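You operate a simulated robot arm through the tools that you are given. There is no shell and no other tool.

The job below is to be done with a simulated robot arm. You get a single attempt, and the scene is never put back.

TASK
Put things in order on the hooks end of the workbench. At the end: the red napkin ring from the hooks end of the workbench stands where the green seeds box stood; the white label (marked "OATS") from the hooks end of the workbench stands where the red napkin ring stood; the red grout brush stands on top of the yellow lemon; the green seeds box stands on top of the pink wax iron; whatever was shut is shut again. Leave all else as you found it, and nothing knocked over.

It is judged by the outcome, as a careful person would: the job done as asked, and still so three seconds after it is handed in. It fails if anything else is knocked over, pushed out of place, dropped, spilled or broken. Flat cloth is picked up by pressing the open fingertips on it (5 to 10 N) and closing them slowly along it; thin cloth reads only 2 to 8 mm in the jaws.

THE ROBOT
A 6-joint arm with a two-finger parallel gripper, fixed in place. Base frame: the origin is at the foot of the arm, x ahead of it, y to its left, z up; the work surface is at about z = 0. Lengths are in cm, angles in rad, forces in N, time in s.
With the tool pointing down near the work surface it reaches from about 18 to 46 cm from the base axis. Its first joint turns from -1.222 to 1.222 rad. Payload 1.9 kg.
The TCP is the grasp point between the finger pads, 2.3 cm short of the fingertips. In the tool frame z runs along the fingers and y along their closing line. The gripper opens to 9.4 cm. The fingers are 3.8 cm wide and 1 cm thick; the gripper's body (5.4 by 9.6 cm) begins 3.9 cm behind the TCP.
Orientation is that of the tool frame in the base frame, as a unit quaternion [x, y, z, w]. With the fingers straight down and closing along the base's y, the tool's x points along the base's -x, its y along +y and its z along -z.

THE INTERFACE
- The arm moves only by the tool step_arm. Its argument "increments" is a list that holds one entry, the list of rows, each a list of 7 numbers: the turn, a rotation vector about the base's x, y, z in rad, then the shift along the base's x, y, z in cm, then the opening, from 0 (shut) to 1 (fully open). In form: [[[rx, ry, rz, x, y, z, jaw], ...]]. A call has 1 to 20 rows; each row shifts and turns the commanded pose from where the row before left it. Each row takes 0.2 s and may step no farther than 5 cm and 0.15 rad from the row before; otherwise, or with a gripper value out of range, the whole call is refused. Where a pose cannot be reached the arm comes as near as it can. A force on the tool above 40 N (or 10 N above the force at the start of the call, whichever is more), or a blocked arm, ends the call early, and 0.2 s more pass. The fingers move at their own pace (about 10.8 cm/s each) and stop on an object; they squeeze with about 25 N. The grip force told is the motor's: it shows also when the fingers shut on nothing. Time passes only in rows, and 0.2 s behind the last, so rows that do not move let the fingers close. It gives the time, the measured TCP pose, the force on the tool (base axes), the opening and the grip force at its end, in the units of the frame above (readings bear some noise), with the torque about the TCP (base axes, N m) and any sound that the robot's microphone picked up.
- Cameras (640 x 400 px; columns grow to the right, rows downward): "scene" is fixed at [4.84, 30.12, 44.1]; the picture's right is [-0.85, -0.53, 0.00], its down [-0.27, 0.43, -0.86] and it looks along [0.45, -0.73, -0.51] (base axes); focal length 214 px, centre (320, 200). "wrist" rides on the gripper at [8.6, 1.6, -7.5] in the tool frame; the picture's right is [-0.18, 0.98, 0.00], its down [-0.58, -0.11, -0.81] and it looks along [-0.79, -0.15, 0.59] (tool axes); focal length 243 px, centre (320, 200). There is no depth. A picture from a camera that has moved, and an enlarged one, comes with that camera's place and axes in the base frame and with its lens. The place of the scene camera against the robot may be out by one fixed shift of up to 1.8 cm in any direction.
- snapshot(camera): a new picture of that camera. The clock stands still meanwhile.
- close_up(camera, box): a new picture of the part [left, top, right, bottom] of that camera's present view, enlarged. The clock stands still meanwhile.
- finish_job(): hands the job in; it is judged then, once.

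Nothing tells you positions but the pictures and the camera data. Unless the task says otherwise, let go and move clear before handing in.

The tools are called as name(argument=value, ...) on one line, values as JSON. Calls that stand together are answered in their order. step_arm: Moves the arm, as the interface text tells. Its arguments: {"type":"object","properties":{"increments":{"type":"array","items":{"type":"array","items":{"type":"array","items":{"type":"number"}}}}},"required":["increments"]} The other tools are called the same way: snapshot (camera) takes a picture; close_up (camera, box) takes an enlarged picture of a part of a camera's view; finish_job () hands the job in.

At the start:

```text
time: 0.0
tool_pos: [29.31, -0.8, 34.06]
ee_rot: [0.002, 1.0, 0.0, 0.001]
force: [0.9, 0.5, -0.2]
torque: [0.02, 0.0, -0.02]
grip_width: 9.4
grasp_force: 0.0
```

scene: 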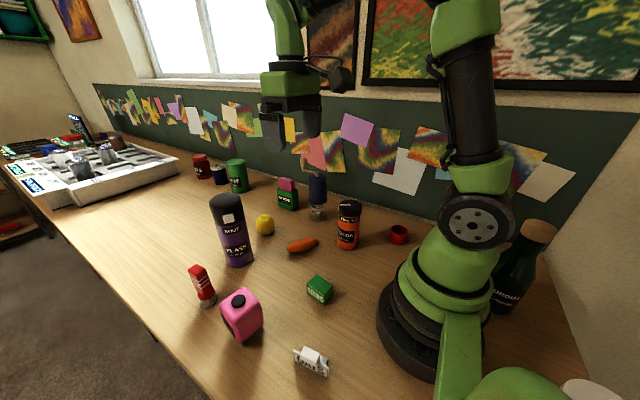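
wrist: 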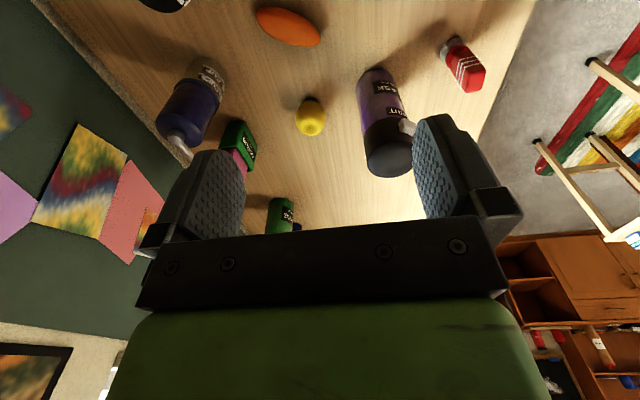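

I see a workbench with a green seeds box, pink wax iron, red brush, yellow lemon, red ring and a white label near the arm. I'll take enlarged views to locate each one.

close_up(camera="scene", box=[170, 240, 350, 390])

close_up(camera="scene", box=[180, 150, 420, 300])

close_up(camera="scene", box=[0, 90, 240, 240])

close_up(camera="scene", box=[380, 190, 620, 400])

```text
2.67 times, centred on (260, 315) of scene
camera zoom: at [4.84, 30.12, 44.1], right [-0.85, -0.53, 0.0], down [-0.27, 0.43, -0.86], along [0.45, -0.73, -0.51], focal length 572 px, centre (480, -107)
```

zoom: 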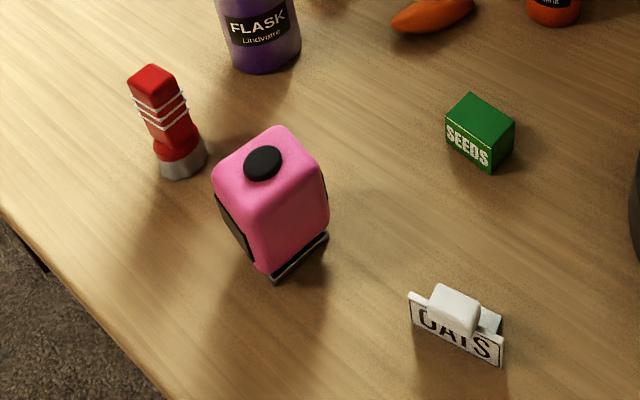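

```text
2.67 times, centred on (300, 225) of scene
camera zoom: at [4.84, 30.12, 44.1], right [-0.85, -0.53, 0.0], down [-0.27, 0.43, -0.86], along [0.45, -0.73, -0.51], focal length 572 px, centre (373, 133)
```

zoom: 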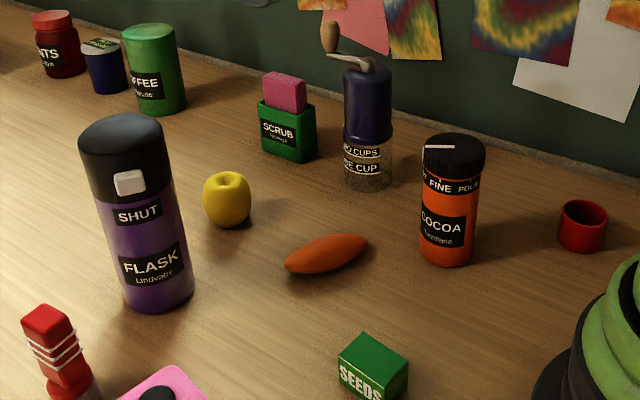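

```text
2.67 times, centred on (120, 165) of scene
camera zoom: at [4.84, 30.12, 44.1], right [-0.85, -0.53, 0.0], down [-0.27, 0.43, -0.86], along [0.45, -0.73, -0.51], focal length 572 px, centre (853, 293)
```

zoom: 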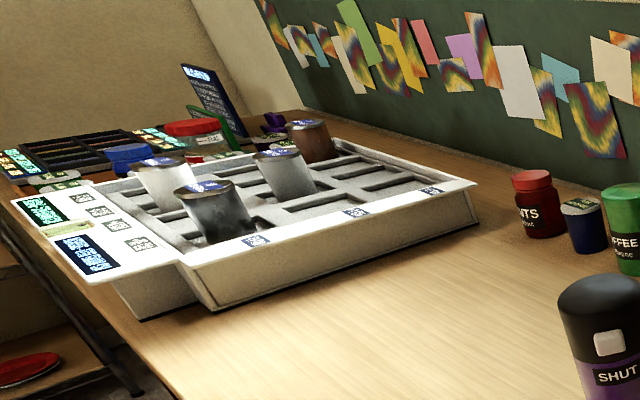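

```text
1.90 times, centred on (500, 295) of scene
camera zoom: at [4.84, 30.12, 44.1], right [-0.85, -0.53, 0.0], down [-0.27, 0.43, -0.86], along [0.45, -0.73, -0.51], focal length 408 px, centre (-23, 19)
```

zoom: 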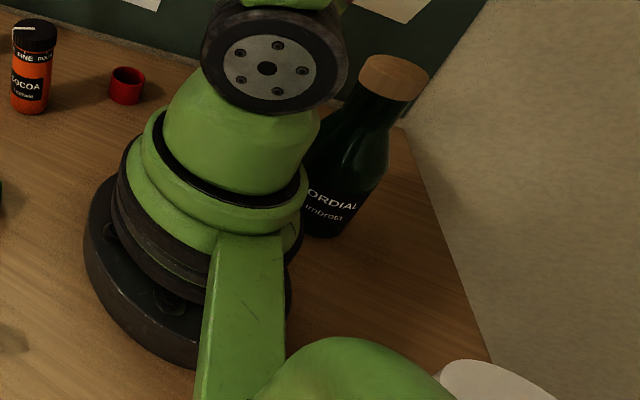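

The scene camera puts the ring near (10, -24), the seeds box near (21, 3.5), the label near (15, 16), the iron near (29, 18), the brush near (41, 18) and the lemon near (46, -6). I'll zoom in further on each.

close_up(camera="scene", box=[180, 255, 270, 345])

close_up(camera="scene", box=[295, 265, 345, 310])

close_up(camera="scene", box=[285, 335, 340, 385])

close_up(camera="scene", box=[240, 200, 290, 245])

close_up(camera="scene", box=[375, 210, 425, 255])

```text
4.44 times, centred on (225, 300) of scene
camera zoom: at [4.84, 30.12, 44.1], right [-0.85, -0.53, 0.0], down [-0.27, 0.43, -0.86], along [0.45, -0.73, -0.51], focal length 953 px, centre (742, -244)
```

zoom: 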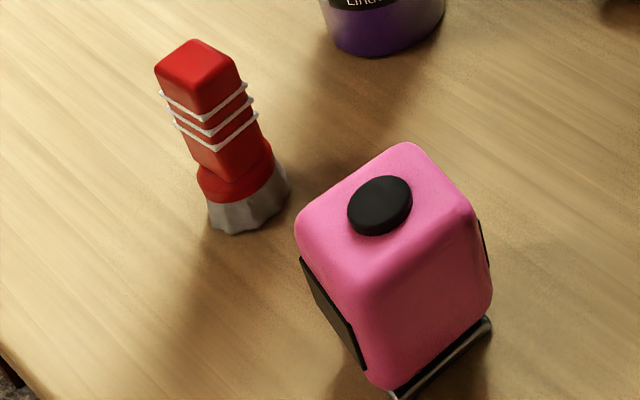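

```text
8.89 times, centred on (320, 288) of scene
camera zoom: at [4.84, 30.12, 44.1], right [-0.85, -0.53, 0.0], down [-0.27, 0.43, -0.86], along [0.45, -0.73, -0.51], focal length 1906 px, centre (320, -578)
```

zoom: 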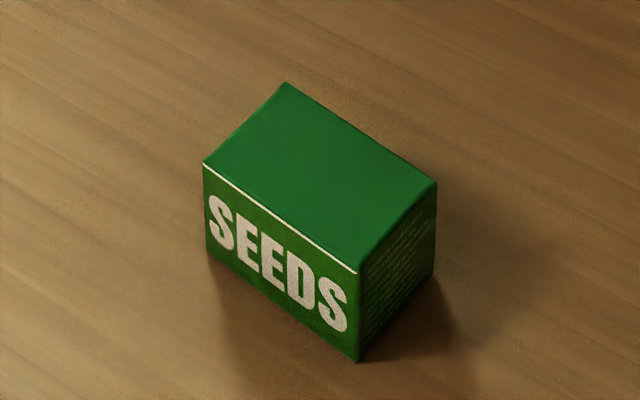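

```text
8.00 times, centred on (312, 360) of scene
camera zoom: at [4.84, 30.12, 44.1], right [-0.85, -0.53, 0.0], down [-0.27, 0.43, -0.86], along [0.45, -0.73, -0.51], focal length 1716 px, centre (380, -1080)
```

zoom: 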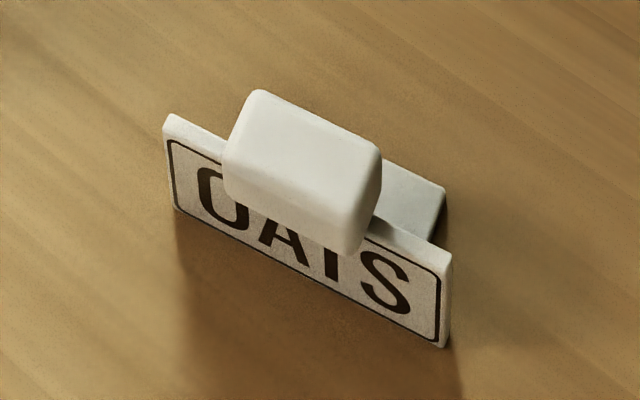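

```text
8.89 times, centred on (265, 222) of scene
camera zoom: at [4.84, 30.12, 44.1], right [-0.85, -0.53, 0.0], down [-0.27, 0.43, -0.86], along [0.45, -0.73, -0.51], focal length 1906 px, centre (809, 0)
```

zoom: 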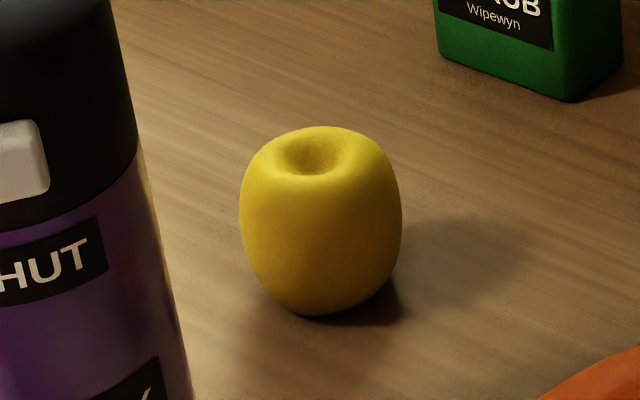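

```text
8.89 times, centred on (400, 232) of scene
camera zoom: at [4.84, 30.12, 44.1], right [-0.85, -0.53, 0.0], down [-0.27, 0.43, -0.86], along [0.45, -0.73, -0.51], focal length 1906 px, centre (-391, -89)
```

zoom: 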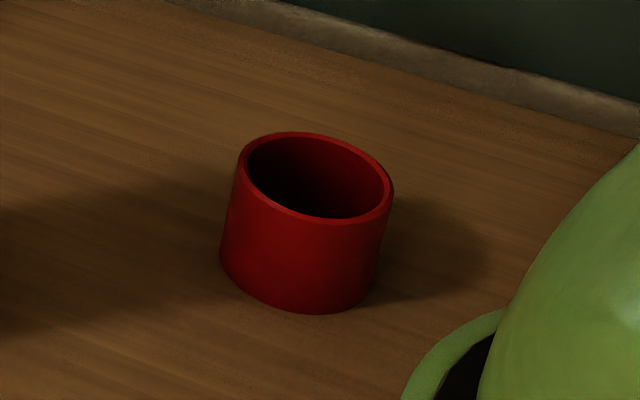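

The seeds box measures about 4.8 x 3.3 x 3.5 cm and the ring about 5 cm across. I'll turn the wrist camera toward the left side of the bench to fix positions independently of the scene camera, staying high.

step_arm(increments=[[[0, 0, 0.1428, -0.5, -0.5, -0.5, 1], [0, 0, 0.1428, -0.5, -0.5, -0.5, 1], [0, 0, 0.1428, -0.5, -0.5, -0.5, 1], [0, 0, 0.1428, -0.5, -0.5, -0.5, 1], [0, 0, 0.1428, -0.5, -0.5, -0.5, 1], [0, 0, 0.1428, -0.5, -0.5, -0.5, 1], [0, 0, 0.1428, -0.5, -0.5, -0.5, 1], [0, 0, 0.1428, -0.5, -0.5, -0.5, 1], [0, 0, 0.1428, -0.5, -0.5, -0.5, 1], [0, 0, 0.1428, -0.5, -0.5, -0.5, 1], [0, 0, 0.1428, -0.5, -0.5, -0.5, 1], [0, 0, 0, 0, 0, 0, 1]]])

snapshot(camera="wrist")

snapshot(camera="scene")

```text
time: 2.6
tool_pos: [23.7, -6.41, 28.68]
ee_rot: [-0.707, 0.708, 0.0, 0.0]
force: [0.3, 0.4, -0.8]
torque: [0.01, 0.0, 0.0]
grip_width: 9.38
grasp_force: 0.1
```

```text
taken
camera wrist: at [22.11, -15.02, 36.05], right [-0.98, 0.19, 0.0], down [0.11, 0.58, 0.81], along [0.15, 0.79, -0.59], focal length 243 px, centre (320, 200)
```

wrist: 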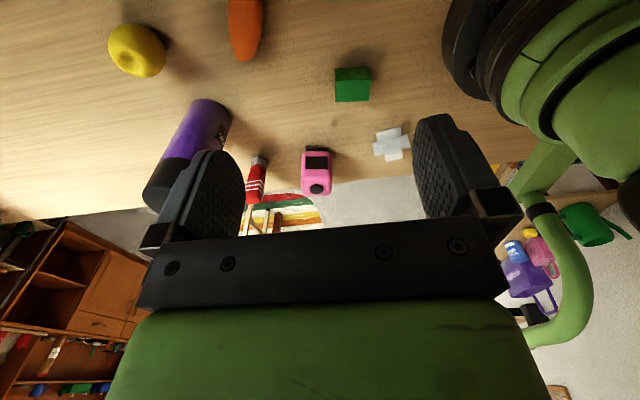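

```text
taken
```

scene: 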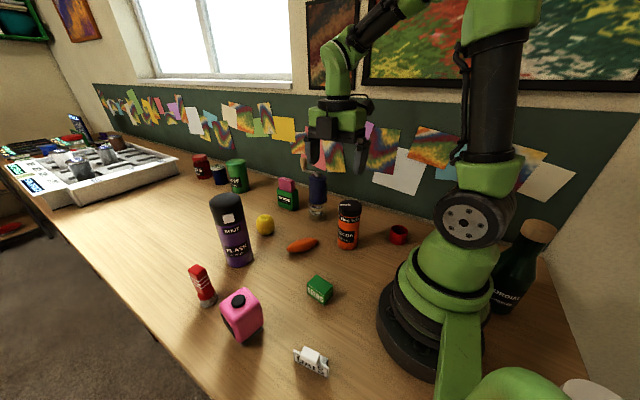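

This view shows everything except the ring. I'll zoom in on each object from the wrist camera.

close_up(camera="wrist", box=[320, 55, 390, 110])

close_up(camera="wrist", box=[230, 110, 430, 220])

close_up(camera="wrist", box=[90, 0, 270, 110])

```text
7.27 times, centred on (355, 82) of wrist
camera zoom: at [22.11, -15.02, 36.05], right [-0.98, 0.19, 0.0], down [0.11, 0.58, 0.81], along [0.15, 0.79, -0.59], focal length 1764 px, centre (66, 1054)
```

zoom: 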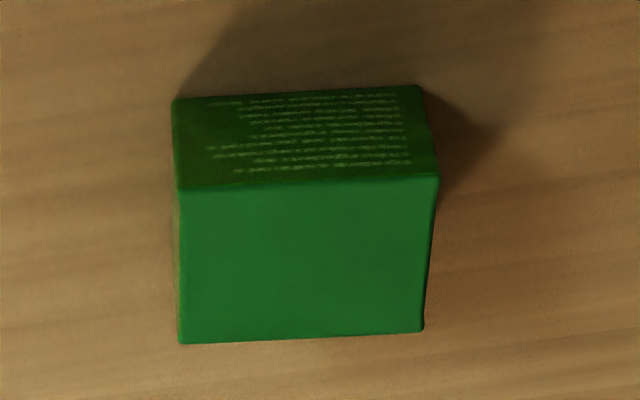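

```text
3.20 times, centred on (330, 165) of wrist
camera zoom: at [22.11, -15.02, 36.05], right [-0.98, 0.19, 0.0], down [0.11, 0.58, 0.81], along [0.15, 0.79, -0.59], focal length 776 px, centre (288, 312)
```

zoom: 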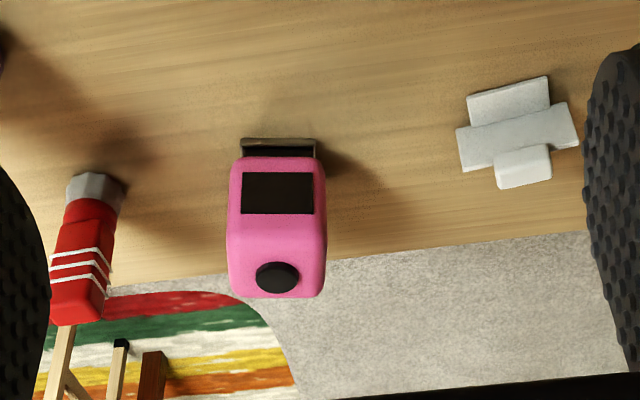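

```text
3.56 times, centred on (180, 55) of wrist
camera zoom: at [22.11, -15.02, 36.05], right [-0.98, 0.19, 0.0], down [0.11, 0.58, 0.81], along [0.15, 0.79, -0.59], focal length 863 px, centre (818, 716)
```

zoom: 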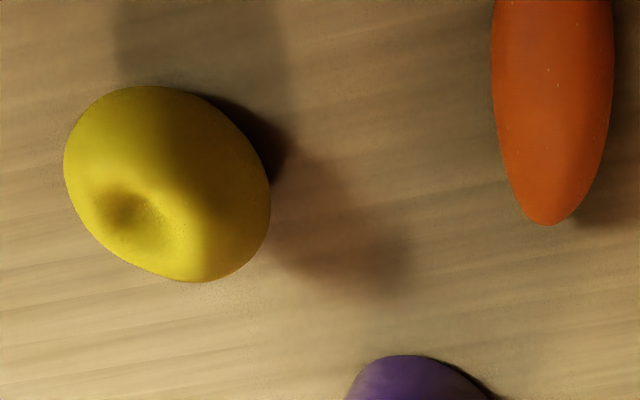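

From the wrist view I put the seeds box at about (21.0, 4.0) with yaw -0.12, the iron button at about (29.2, 19) and 8 cm high, the label at about (15, 16.5), and the lemon dimple at about (47.4, -6.3). Next I move above the seeds box with the jaws closing along its short side.

step_arm(increments=[[[0, 0, -0.141, -0.229, 0.858, -1.0, 1], [0, 0, -0.141, -0.229, 0.858, -1.0, 1], [0, 0, -0.141, -0.229, 0.858, -1.0, 1], [0, 0, -0.141, -0.229, 0.858, -1.0, 1], [0, 0, -0.141, -0.229, 0.858, -1.0, 1], [0, 0, -0.141, -0.229, 0.858, -1.0, 1], [0, 0, -0.141, -0.229, 0.858, -1.0, 1], [0, 0, -0.141, -0.229, 0.858, -1.0, 1], [0, 0, -0.141, -0.229, 0.858, -1.0, 1], [0, 0, -0.141, -0.229, 0.858, -1.0, 1], [0, 0, -0.141, -0.229, 0.858, -1.0, 1], [0, 0, -0.141, -0.229, 0.858, -1.0, 1], [0, 0, 0, 0, 0, 0, 1]]])

snapshot(camera="wrist")

snapshot(camera="scene")

```text
time: 5.4
tool_pos: [21.16, 3.98, 16.63]
ee_rot: [0.064, 0.998, 0.0, 0.0]
force: [0.3, -0.2, 0.2]
torque: [0.0, -0.02, 0.01]
grip_width: 9.37
grasp_force: 0.0
```

```text
taken
camera wrist: at [12.62, 6.72, 24.04], right [0.31, 0.95, 0.0], down [0.56, -0.18, 0.81], along [0.77, -0.25, -0.59], focal length 243 px, centre (320, 200)
```

wrist: 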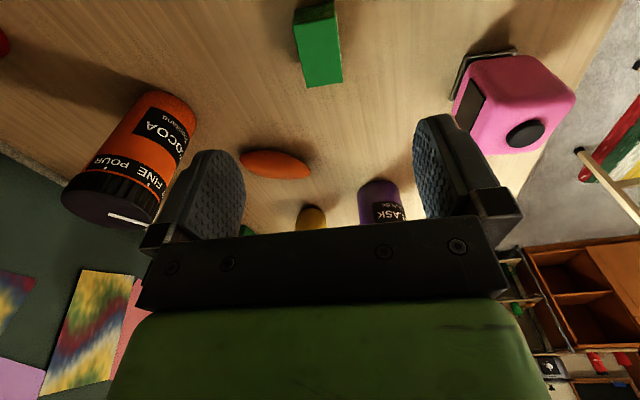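

```text
taken
```

scene: 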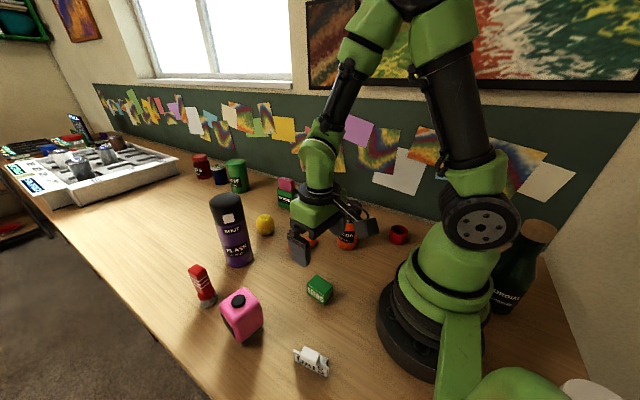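

close_up(camera="wrist", box=[270, 0, 370, 95])

close_up(camera="wrist", box=[440, 30, 600, 170])

```text
4.21 times, centred on (320, 48) of wrist
camera zoom: at [12.62, 6.72, 24.04], right [0.31, 0.95, 0.0], down [0.56, -0.18, 0.81], along [0.77, -0.25, -0.59], focal length 1022 px, centre (320, 842)
```

zoom: 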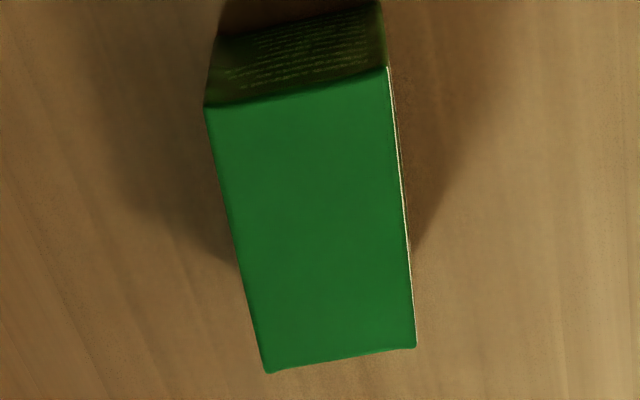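

```text
2.86 times, centred on (520, 100) of wrist
camera zoom: at [12.62, 6.72, 24.04], right [0.31, 0.95, 0.0], down [0.56, -0.18, 0.81], along [0.77, -0.25, -0.59], focal length 693 px, centre (-251, 486)
```

zoom: 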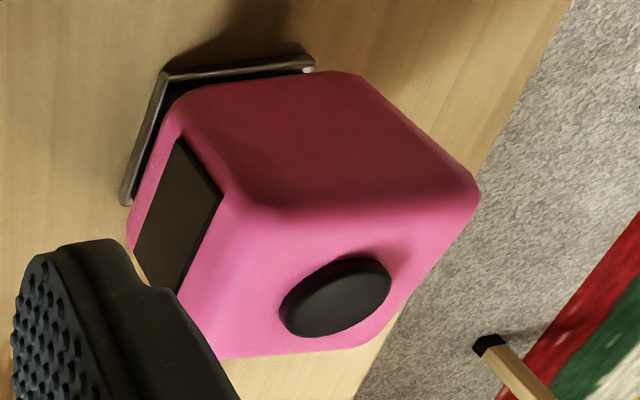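

The second wrist view confirms the seeds box centre at (21.04, 3.97), and triangulation puts the iron's button at (29.0, 18.0, 8.9). I'll go down around the seeds box and close on it.

step_arm(increments=[[[0, 0, 0, 0, 0, -2.5, 1], [0, 0, 0, 0, 0, -2.5, 1], [0, 0, 0, 0, 0, -2.5, 1], [0, 0, 0, 0, 0, -2.5, 1], [0, 0, 0, 0, 0, -2.0, 1], [0, 0, 0, 0, 0, -1.5, 1], [0, 0, 0, 0, 0, 0, 1]]])

close_up(camera="scene", box=[260, 230, 380, 320])

```text
time: 7.0
tool_pos: [21.07, 4.08, 3.04]
ee_rot: [0.062, 0.998, -0.001, 0.001]
force: [0.9, -0.3, 0.3]
torque: [0.0, 0.02, -0.03]
grip_width: 9.4
grasp_force: 0.1
```

```text
4.44 times, centred on (320, 275) of scene
camera zoom: at [4.84, 30.12, 44.1], right [-0.85, -0.53, 0.0], down [-0.27, 0.43, -0.86], along [0.45, -0.73, -0.51], focal length 953 px, centre (320, -133)
```

zoom: 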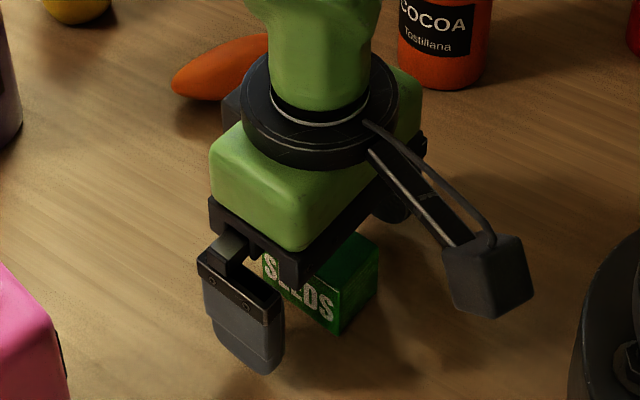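

The fingers straddle the seeds box with clearance on both sides, so I close on it now.

step_arm(increments=[[[0, 0, 0, 0, 0, 0, 0.5], [0, 0, 0, 0, 0, 0, 0.25], [0, 0, 0, 0, 0, 0, 0.2], [0, 0, 0, 0, 0, 0, 0.2]]])

close_up(camera="scene", box=[260, 230, 380, 320])

```text
time: 8.0
tool_pos: [21.07, 3.89, 3.15]
ee_rot: [0.063, 0.998, 0.0, 0.001]
force: [0.1, 0.4, -0.8]
torque: [0.0, 0.01, -0.04]
grip_width: 3.34
grasp_force: 24.9
```

```text
4.44 times, centred on (320, 275) of scene
camera zoom: at [4.84, 30.12, 44.1], right [-0.85, -0.53, 0.0], down [-0.27, 0.43, -0.86], along [0.45, -0.73, -0.51], focal length 953 px, centre (320, -133)
```

zoom: 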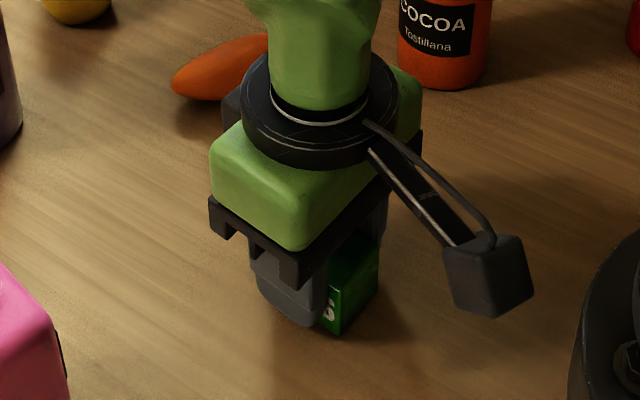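

The box is held at 3.34 cm. I'll lift it and carry it above the iron, staying well above the iron's top.

step_arm(increments=[[[0, 0, 0, 0, 0, 1.0, 0.2], [0, 0, 0, 0, 0, 2.5, 0.2], [0, 0, 0, 0, 0, 3.5, 0.2], [0, 0, 0, 0, 0, 3.5, 0.2], [0, 0, 0, 0, 0, 3.5, 0.2], [0, 0, -0.02, 1.0, 1.756, 0, 0.2], [0, 0, -0.02, 1.0, 1.756, 0, 0.2], [0, 0, -0.02, 1.0, 1.756, 0, 0.2], [0, 0, -0.02, 1.0, 1.756, 0, 0.2], [0, 0, -0.02, 1.0, 1.756, 0, 0.2], [0, 0, 0, 1.0, 1.756, 0, 0.2], [0, 0, 0, 1.0, 1.756, 0, 0.2], [0, 0, 0, 1.0, 1.756, 0, 0.2], [0, 0, 0, 0, 0, 0, 0.2], [0, 0, 0, 0, 0, 0, 0.2]]])

close_up(camera="scene", box=[170, 200, 330, 350])

snapshot(camera="wrist")

```text
time: 11.2
tool_pos: [28.9, 18.11, 16.87]
ee_rot: [0.112, 0.994, 0.0, 0.0]
force: [0.1, 0.6, -0.3]
torque: [-0.03, -0.01, 0.05]
grip_width: 3.33
grasp_force: 25.1
```

```text
2.67 times, centred on (250, 275) of scene
camera zoom: at [4.84, 30.12, 44.1], right [-0.85, -0.53, 0.0], down [-0.27, 0.43, -0.86], along [0.45, -0.73, -0.51], focal length 572 px, centre (507, 0)
```

zoom: 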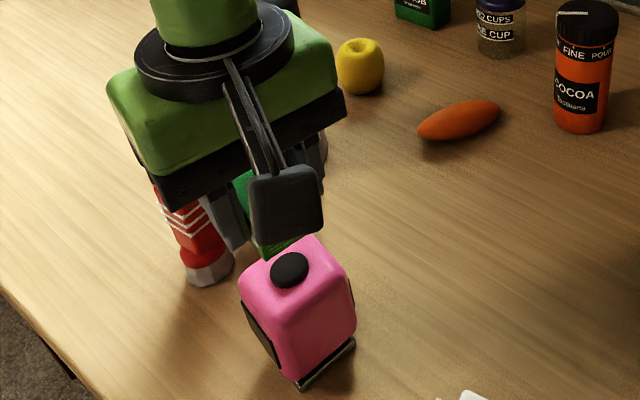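

```text
taken
camera wrist: at [20.86, 21.65, 24.38], right [0.4, 0.92, 0.0], down [0.54, -0.24, 0.81], along [0.74, -0.32, -0.59], focal length 243 px, centre (320, 200)
```

wrist: 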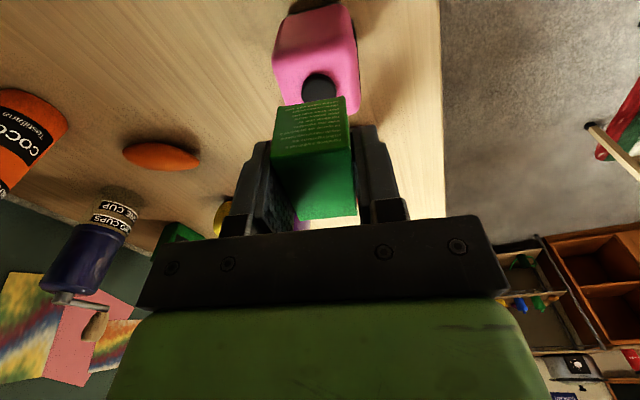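

close_up(camera="wrist", box=[240, 0, 400, 120])

```text
3.33 times, centred on (320, 60) of wrist
camera zoom: at [20.86, 21.65, 24.38], right [0.4, 0.92, 0.0], down [0.54, -0.24, 0.81], along [0.74, -0.32, -0.59], focal length 809 px, centre (320, 667)
```

zoom: 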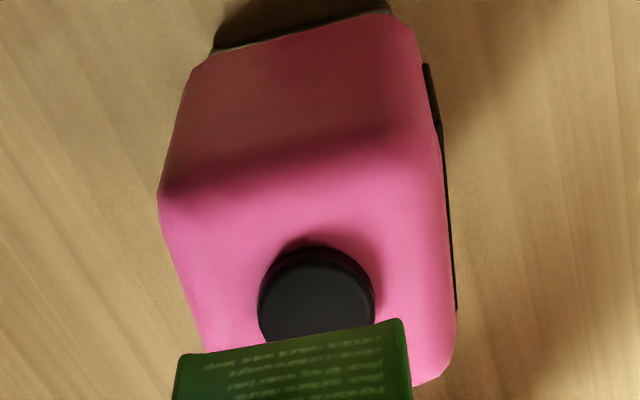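

Button position matches the estimate, directly under the box. I lower toward contact, then continue in small steps while watching the force.

step_arm(increments=[[[0, 0, 0, 0, 0, -1.5, 0.2], [0, 0, 0, 0, 0, -1.5, 0.2], [0, 0, 0, 0, 0, -1.0, 0.2], [0, 0, 0, 0, 0, -0.3, 0.2], [0, 0, 0, 0, 0, 0, 0.2]]])

close_up(camera="scene", box=[200, 240, 300, 340])

```text
time: 12.4
tool_pos: [28.98, 18.02, 12.64]
ee_rot: [0.112, 0.994, 0.0, 0.001]
force: [-0.5, 0.0, 0.3]
torque: [0.02, 0.0, 0.0]
grip_width: 3.32
grasp_force: 25.1
```

```text
4.00 times, centred on (250, 290) of scene
camera zoom: at [4.84, 30.12, 44.1], right [-0.85, -0.53, 0.0], down [-0.27, 0.43, -0.86], along [0.45, -0.73, -0.51], focal length 858 px, centre (600, -160)
```

zoom: 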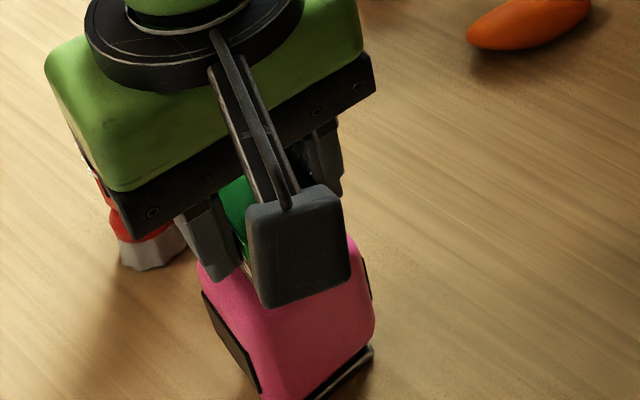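

step_arm(increments=[[[0, 0, 0, 0, 0, -0.15, 0.2], [0, 0, 0, 0, 0, -0.15, 0.2], [0, 0, 0, 0, 0, -0.1, 0.2], [0, 0, 0, 0, 0, 0, 0.2]]])

```text
time: 13.4
tool_pos: [29.03, 18.04, 12.35]
ee_rot: [0.113, 0.994, 0.001, 0.001]
force: [0.2, 0.4, -0.3]
torque: [-0.04, 0.03, -0.01]
grip_width: 3.31
grasp_force: 25.1
```

step_arm(increments=[[[0, 0, 0, 0, 0, -0.1, 0.2], [0, 0, 0, 0, 0, -0.1, 0.2], [0, 0, 0, 0, 0, 0, 0.2]]])

snapshot(camera="wrist")

```text
time: 14.2
tool_pos: [29.0, 18.08, 12.37]
ee_rot: [0.112, 0.994, -0.001, 0.0]
force: [-0.3, 0.5, -0.6]
torque: [0.03, -0.01, -0.01]
grip_width: 3.31
grasp_force: 25.6
```

```text
taken
camera wrist: at [20.89, 21.6, 19.62], right [0.4, 0.92, 0.0], down [0.54, -0.24, 0.81], along [0.74, -0.32, -0.59], focal length 243 px, centre (320, 200)
```

wrist: 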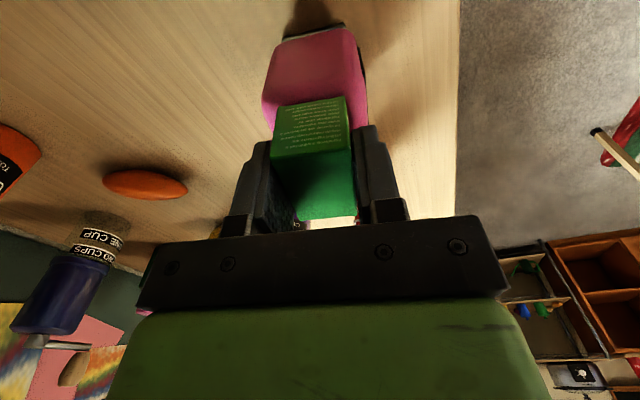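

step_arm(increments=[[[0, 0, 0, 0, 0, 0, 0.2]]])

close_up(camera="wrist", box=[240, 60, 400, 180])

```text
time: 14.6
tool_pos: [29.02, 18.13, 12.36]
ee_rot: [0.113, 0.994, 0.0, 0.002]
force: [1.1, 0.9, 0.0]
torque: [-0.02, 0.0, -0.03]
grip_width: 3.34
grasp_force: 25.0
```

```text
3.33 times, centred on (320, 120) of wrist
camera zoom: at [20.9, 21.6, 19.62], right [0.4, 0.92, 0.0], down [0.54, -0.24, 0.81], along [0.74, -0.32, -0.59], focal length 809 px, centre (320, 467)
```

zoom: 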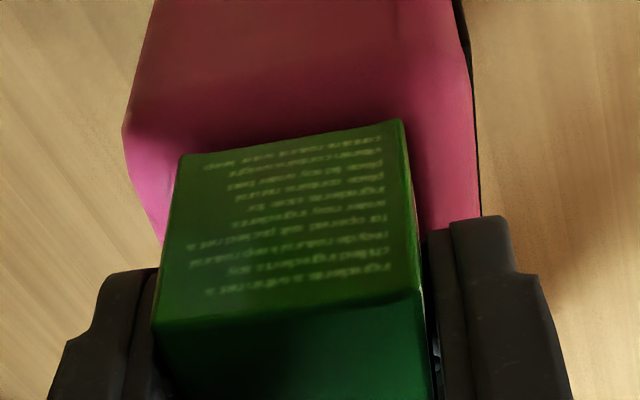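

step_arm(increments=[[[0, 0, 0, 0, 0, -0.1, 0.2], [0, 0, 0, 0, 0, -0.1, 0.2], [0, 0, 0, 0, 0, 0, 0.2]]])

```text
time: 15.4
tool_pos: [29.01, 18.07, 11.99]
ee_rot: [0.112, 0.994, -0.001, 0.0]
force: [-0.3, 0.2, -0.1]
torque: [0.03, 0.01, 0.01]
grip_width: 3.33
grasp_force: 25.0
```

step_arm(increments=[[[0, 0, 0, 0, 0, -0.1, 0.2], [0, 0, 0, 0, 0, 0, 0.2]]])

close_up(camera="wrist", box=[240, 60, 400, 180])

close_up(camera="scene", box=[210, 260, 270, 310])

```text
time: 16.0
tool_pos: [28.98, 18.08, 11.78]
ee_rot: [0.112, 0.994, 0.0, 0.0]
force: [0.1, 0.2, -0.9]
torque: [0.02, 0.0, -0.04]
grip_width: 3.32
grasp_force: 25.1
```

```text
3.33 times, centred on (320, 120) of wrist
camera zoom: at [20.9, 21.58, 19.27], right [0.4, 0.92, 0.0], down [0.54, -0.24, 0.81], along [0.74, -0.32, -0.59], focal length 809 px, centre (320, 467)
```

zoom: 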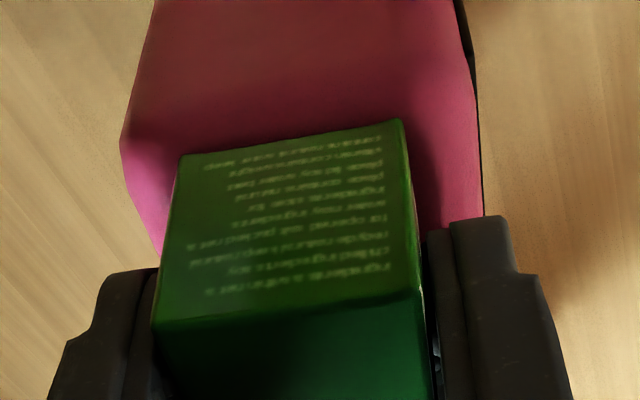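

```text
8.00 times, centred on (240, 285) of scene
camera zoom: at [4.84, 30.12, 44.1], right [-0.85, -0.53, 0.0], down [-0.27, 0.43, -0.86], along [0.45, -0.73, -0.51], focal length 1716 px, centre (960, -480)
```

zoom: 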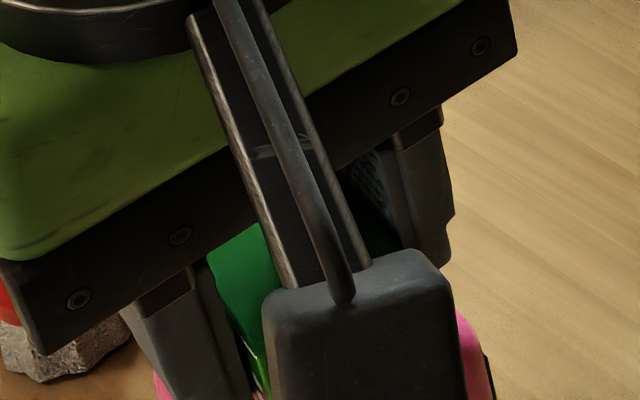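

step_arm(increments=[[[0, 0, 0, 0, 0, -0.1, 0.2], [0, 0, 0, 0, 0, 0, 0.2]]])

step_arm(increments=[[[0, 0, 0, 0, 0, -0.1, 0.2], [0, 0, 0, 0, 0, 0, 0.2]]])

```text
time: 16.6
tool_pos: [29.02, 17.96, 11.82]
ee_rot: [0.113, 0.994, 0.001, 0.001]
force: [-7.2, -0.4, 22.7]
torque: [-0.04, 0.2, -0.05]
grip_width: 3.33
grasp_force: 25.1
```

```text
time: 17.2
tool_pos: [29.09, 18.01, 11.64]
ee_rot: [0.112, 0.994, 0.001, 0.001]
force: [-3.5, 1.3, 23.7]
torque: [0.03, -0.06, -0.03]
grip_width: 3.34
grasp_force: 25.3
```

Contact is reached at TCP height about 11.75. I'll back off slightly to relieve the force before letting go.

step_arm(increments=[[[0, 0, 0, 0, 0, 0.1, 0.2], [0, 0, 0, 0, 0, 0, 0.2]]])

```text
time: 17.8
tool_pos: [29.06, 18.04, 11.67]
ee_rot: [0.113, 0.994, 0.0, 0.0]
force: [1.4, -0.2, 1.5]
torque: [0.03, -0.1, -0.02]
grip_width: 3.35
grasp_force: 24.8
```

step_arm(increments=[[[0, 0, 0, 0, 0, 0, 0.38], [0, 0, 0, 0, 0, 0, 0.45], [0, 0, 0, 0, 0, 0, 0.6], [0, 0, 0, 0, 0, 0, 0.6]]])

close_up(camera="wrist", box=[220, 40, 420, 200])

close_up(camera="scene", box=[200, 240, 300, 340])

```text
time: 18.8
tool_pos: [29.14, 18.11, 11.74]
ee_rot: [0.112, 0.994, 0.0, 0.001]
force: [-0.2, 0.3, -0.9]
torque: [0.03, -0.02, -0.04]
grip_width: 5.65
grasp_force: 0.1
```

```text
2.50 times, centred on (320, 120) of wrist
camera zoom: at [21.0, 21.58, 19.2], right [0.4, 0.92, 0.0], down [0.54, -0.24, 0.81], along [0.74, -0.32, -0.59], focal length 606 px, centre (320, 400)
```

zoom: 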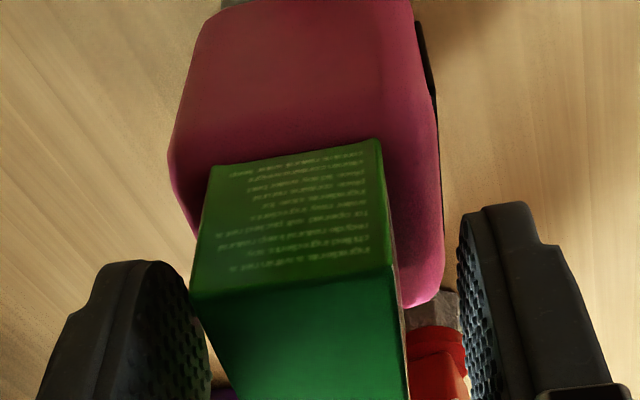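

```text
4.00 times, centred on (250, 290) of scene
camera zoom: at [4.84, 30.12, 44.1], right [-0.85, -0.53, 0.0], down [-0.27, 0.43, -0.86], along [0.45, -0.73, -0.51], focal length 858 px, centre (600, -160)
```

zoom: 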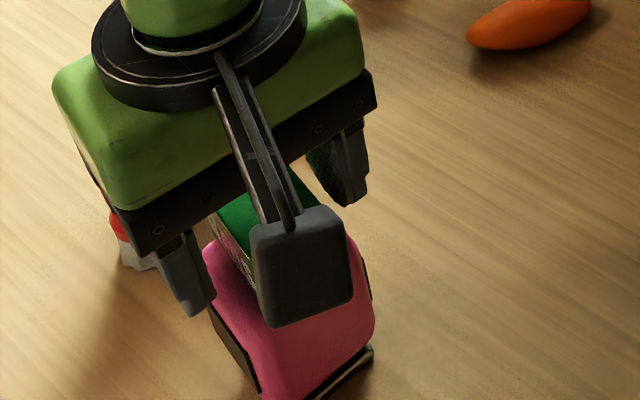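

The box is released and appears to stay put. I'll lift straight up and check.

step_arm(increments=[[[0, 0, 0, 0, 0, 1.0, 0.7], [0, 0, 0, 0, 0, 2.0, 0.7], [0, 0, 0, 0, 0, 3.0, 0.7], [0, 0, 0, 0, 0, 4.0, 0.8], [0, 0, 0, 0, 0, 4.0, 1], [0, 0, 0, 0, 0, 0, 1]]])

snapshot(camera="wrist")

snapshot(camera="scene")

```text
time: 20.2
tool_pos: [29.09, 18.02, 25.62]
ee_rot: [0.112, 0.994, 0.0, 0.0]
force: [0.1, 0.6, 0.0]
torque: [-0.05, -0.01, 0.0]
grip_width: 9.38
grasp_force: 0.0
```

```text
taken
camera wrist: at [20.97, 21.59, 33.12], right [0.4, 0.92, 0.0], down [0.54, -0.24, 0.81], along [0.74, -0.32, -0.59], focal length 243 px, centre (320, 200)
```

wrist: 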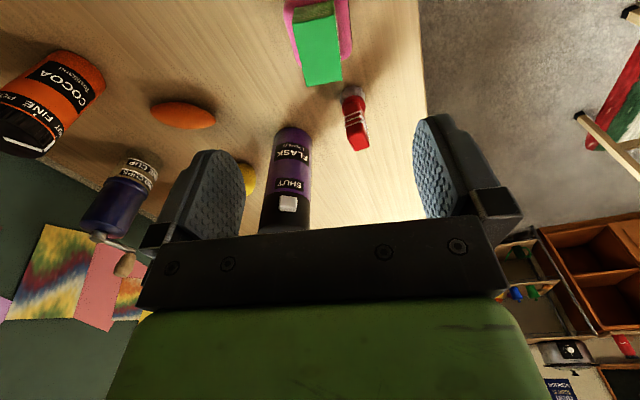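

```text
taken
```

scene: 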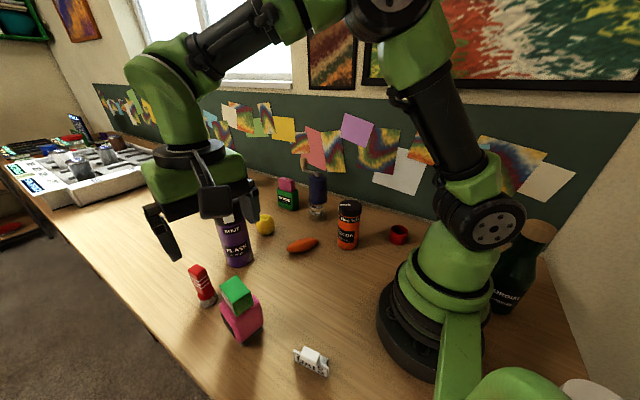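

close_up(camera="scene", box=[180, 255, 280, 345])

close_up(camera="wrist", box=[260, 0, 380, 160])

close_up(camera="wrist", box=[320, 75, 390, 160])

```text
4.44 times, centred on (230, 300) of scene
camera zoom: at [4.84, 30.12, 44.1], right [-0.85, -0.53, 0.0], down [-0.27, 0.43, -0.86], along [0.45, -0.73, -0.51], focal length 953 px, centre (720, -244)
```

zoom: 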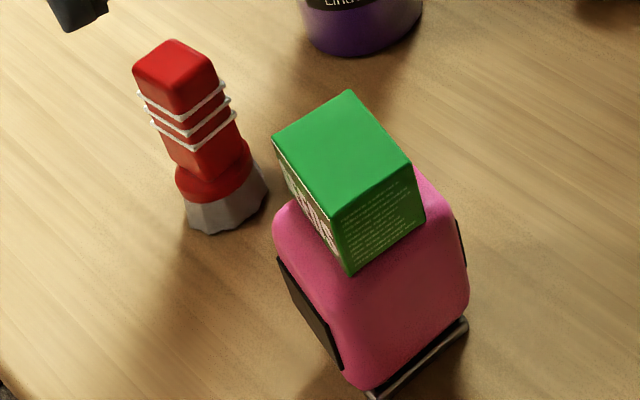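

```text
2.50 times, centred on (320, 80) of wrist
camera zoom: at [20.97, 21.59, 33.12], right [0.4, 0.92, 0.0], down [0.54, -0.24, 0.81], along [0.74, -0.32, -0.59], focal length 606 px, centre (320, 500)
```

zoom: 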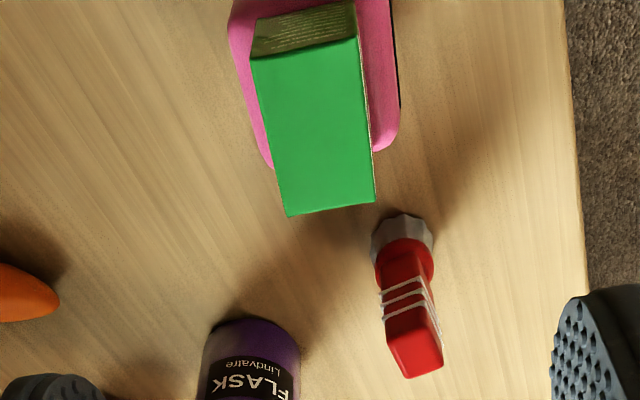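

```text
4.71 times, centred on (355, 118) of wrist
camera zoom: at [20.97, 21.59, 33.12], right [0.4, 0.92, 0.0], down [0.54, -0.24, 0.81], along [0.74, -0.32, -0.59], focal length 1142 px, centre (155, 588)
```

zoom: 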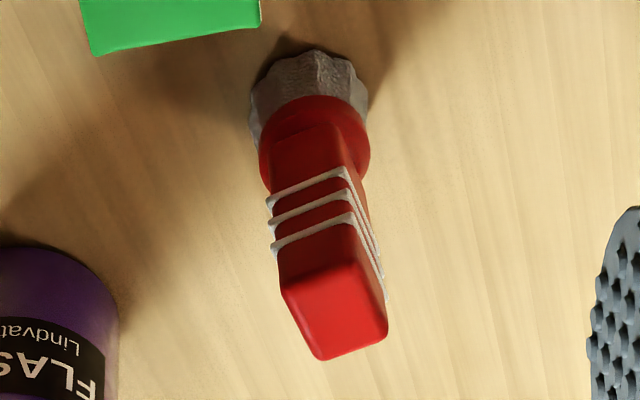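

The seeds box stands level on the iron. Next is the brush, at about (40.8, 18.1) and 9.7 cm tall, to go on the lemon. The lemon is at about 47.8 cm radius, so I first test with an empty gripper whether I can reach over it with the tool vertical, keeping clear of the flask at (44.9, 6.2).

step_arm(increments=[[[0, 0, 0, 0.4, -2.2, -0.6, 0.6], [0, 0, 0, 0.4, -2.2, -0.6, 0.6], [0, 0, 0, 0.4, -2.2, -0.6, 0.6], [0, 0, 0.02, 0.4, -2.2, -0.6, 0.6], [0, 0, 0.02, 0.4, -2.2, -0.6, 0.6], [0, 0, 0.02, 0.4, -2.2, -0.6, 0.6], [0, 0, 0.02, 0.4, -2.2, -0.6, 0.6], [0, 0, 0, 0.4, -2.2, -0.6, 0.6], [0, 0, 0, 0.4, -2.2, -0.6, 0.6], [0, 0, 0, 0.4, -2.2, -0.6, 0.6], [0, 0, 0, 2, -0.4, 0, 0.6], [0, 0, 0, 2, -0.4, 0, 0.6], [0, 0, 0, 2, -0.4, -0.5, 0.6], [0, 0, 0, 2, -0.4, -0.5, 0.6], [0, 0, 0, 0, 0, 0, 0.6]]])

snapshot(camera="wrist")

snapshot(camera="scene")

```text
time: 23.4
tool_pos: [41.12, -5.72, 18.9]
ee_rot: [0.073, 0.997, 0.0, 0.0]
force: [0.9, 0.8, 0.2]
torque: [-0.01, 0.01, 0.02]
grip_width: 5.64
grasp_force: 0.0
```

```text
taken
camera wrist: at [32.73, -2.8, 26.24], right [0.32, 0.95, 0.0], down [0.56, -0.19, 0.81], along [0.76, -0.26, -0.59], focal length 243 px, centre (320, 200)
```

wrist: 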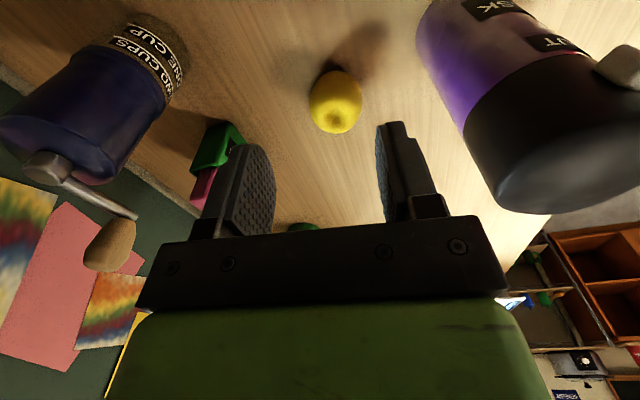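

```text
taken
```

scene: 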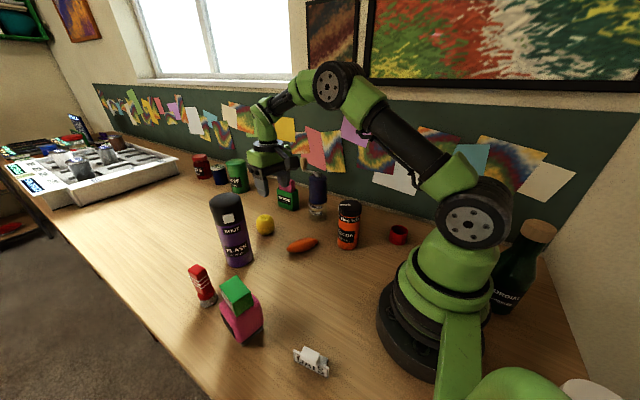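

close_up(camera="wrist", box=[295, 55, 375, 145])

```text
4.44 times, centred on (335, 100) of wrist
camera zoom: at [32.73, -2.8, 26.24], right [0.32, 0.95, 0.0], down [0.56, -0.19, 0.81], along [0.76, -0.26, -0.59], focal length 1078 px, centre (253, 644)
```

zoom: 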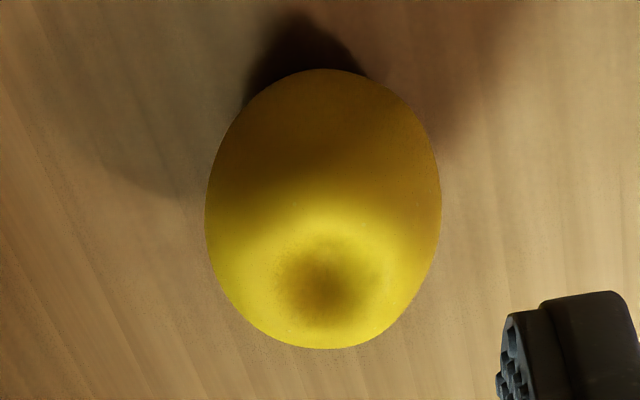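

The lemon's dimple triangulates to about (47.6, -6.2) with its rim near z = 5.3. I'll now test whether the tool can stand vertically there at z = 14.

step_arm(increments=[[[0, 0, 0, 0.5, 0, -1.5, 0.6], [0, 0, 0, 1, -0.1, -1.4, 0.6], [0, 0, 0, 1, -0.1, -1, 0.6], [0, 0, 0, 1, -0.1, -1, 0.6], [0, 0, 0, 1, -0.1, 0, 0.6], [0, 0, 0, 1, -0.1, 0, 0.6], [0, 0, 0, 1, 0, 0, 0.6], [0, 0, 0, 0, 0, 0, 0.6]]])

snapshot(camera="scene")

snapshot(camera="wrist")

```text
time: 25.2
tool_pos: [45.47, -5.91, 13.94]
ee_rot: [0.072, 0.997, 0.0, 0.001]
force: [-0.7, -0.3, 1.2]
torque: [0.01, -0.01, 0.02]
grip_width: 5.65
grasp_force: 0.1
out of reach, approached as far as the arm can: row 6, 7
```

```text
taken
```

scene: 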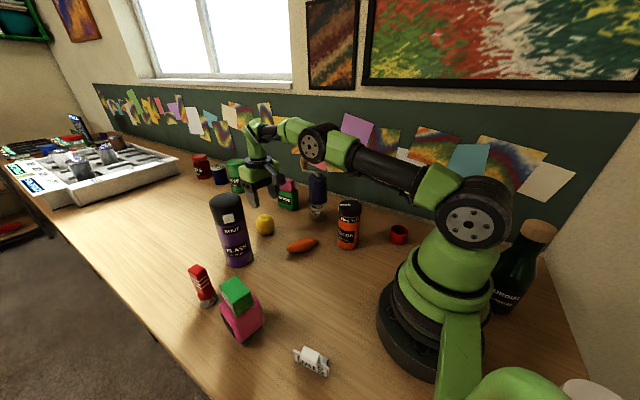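

```text
taken
camera wrist: at [37.14, -2.98, 21.34], right [0.32, 0.95, 0.0], down [0.56, -0.19, 0.81], along [0.76, -0.26, -0.59], focal length 243 px, centre (320, 200)
```

wrist: 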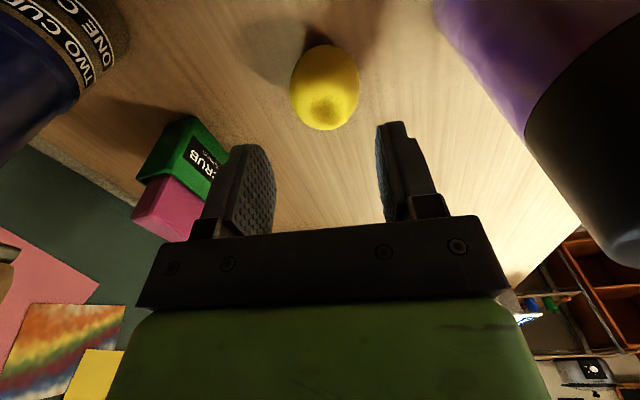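

With the tool vertical the arm stops about 2 cm short at z = 14. I'll tilt the fingers outward in small steps to see what tilt makes it reachable.

step_arm(increments=[[[-0.0145, -0.099, 0, 0, 0, 0, 0.6], [0, 0, 0, 0, 0, 0, 0.6]]])

```text
time: 25.8
tool_pos: [45.55, -5.83, 13.94]
ee_rot: [0.074, 0.996, -0.004, 0.051]
force: [-0.4, 0.7, 0.1]
torque: [0.01, 0.02, -0.04]
grip_width: 5.61
grasp_force: 0.1
```

step_arm(increments=[[[0, 0, 0, 0.7, -0.1, 0, 0.6], [0, 0, 0, 0.7, -0.1, 0, 0.6], [0, 0, 0, 0.7, -0.1, 0, 0.6], [0, 0, 0, 0, 0, 0, 0.6]]])

```text
time: 26.8
tool_pos: [47.38, -6.12, 13.75]
ee_rot: [0.073, 0.996, -0.003, 0.05]
force: [-0.5, 0.0, -0.1]
torque: [-0.01, -0.01, -0.02]
grip_width: 5.62
grasp_force: 0.1
```

step_arm(increments=[[[0, 0, 0, 0.6, -0.1, 0, 0.6], [0, 0, 0, 0, 0, -0.8, 0.6], [0, 0, 0, 0, 0, 0, 0.6]]])

snapshot(camera="wrist")

close_up(camera="scene", box=[200, 120, 340, 260])

```text
time: 27.6
tool_pos: [47.48, -6.0, 13.14]
ee_rot: [0.072, 0.996, -0.003, 0.05]
force: [-0.5, -0.6, 0.7]
torque: [-0.03, -0.04, 0.01]
grip_width: 5.63
grasp_force: 0.1
out of reach, approached as far as the arm can: row 1
```

```text
taken
camera wrist: at [38.47, -3.1, 19.68], right [0.32, 0.95, 0.02], down [0.48, -0.18, 0.86], along [0.82, -0.27, -0.51], focal length 243 px, centre (320, 200)
```

wrist: 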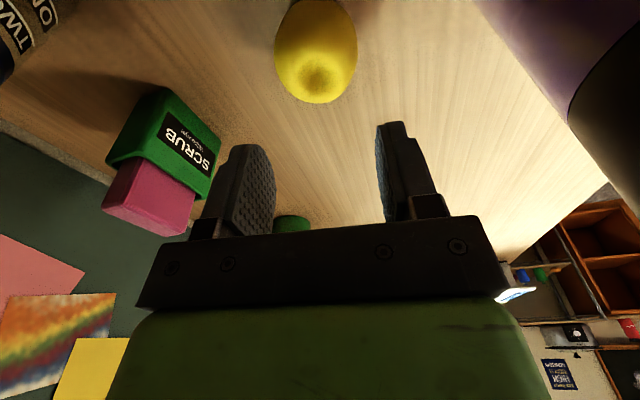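

```text
2.86 times, centred on (270, 190) of scene
camera zoom: at [4.84, 30.12, 44.1], right [-0.85, -0.53, 0.0], down [-0.27, 0.43, -0.86], along [0.45, -0.73, -0.51], focal length 613 px, centre (463, 229)
```

zoom: 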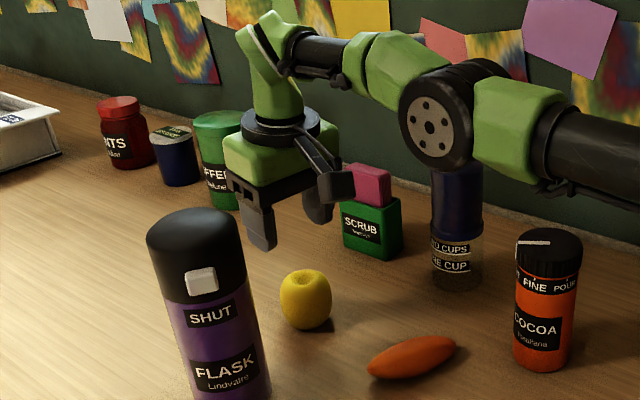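

close_up(camera="wrist", box=[260, 0, 380, 110])

```text
3.64 times, centred on (320, 55) of wrist
camera zoom: at [38.47, -3.1, 19.68], right [0.32, 0.95, 0.02], down [0.48, -0.18, 0.86], along [0.82, -0.27, -0.51], focal length 882 px, centre (320, 727)
```

zoom: 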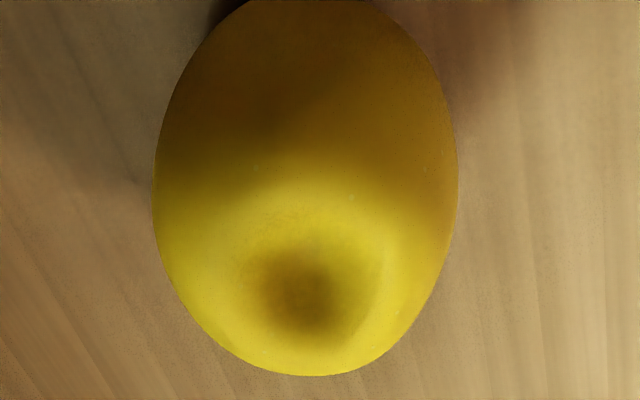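

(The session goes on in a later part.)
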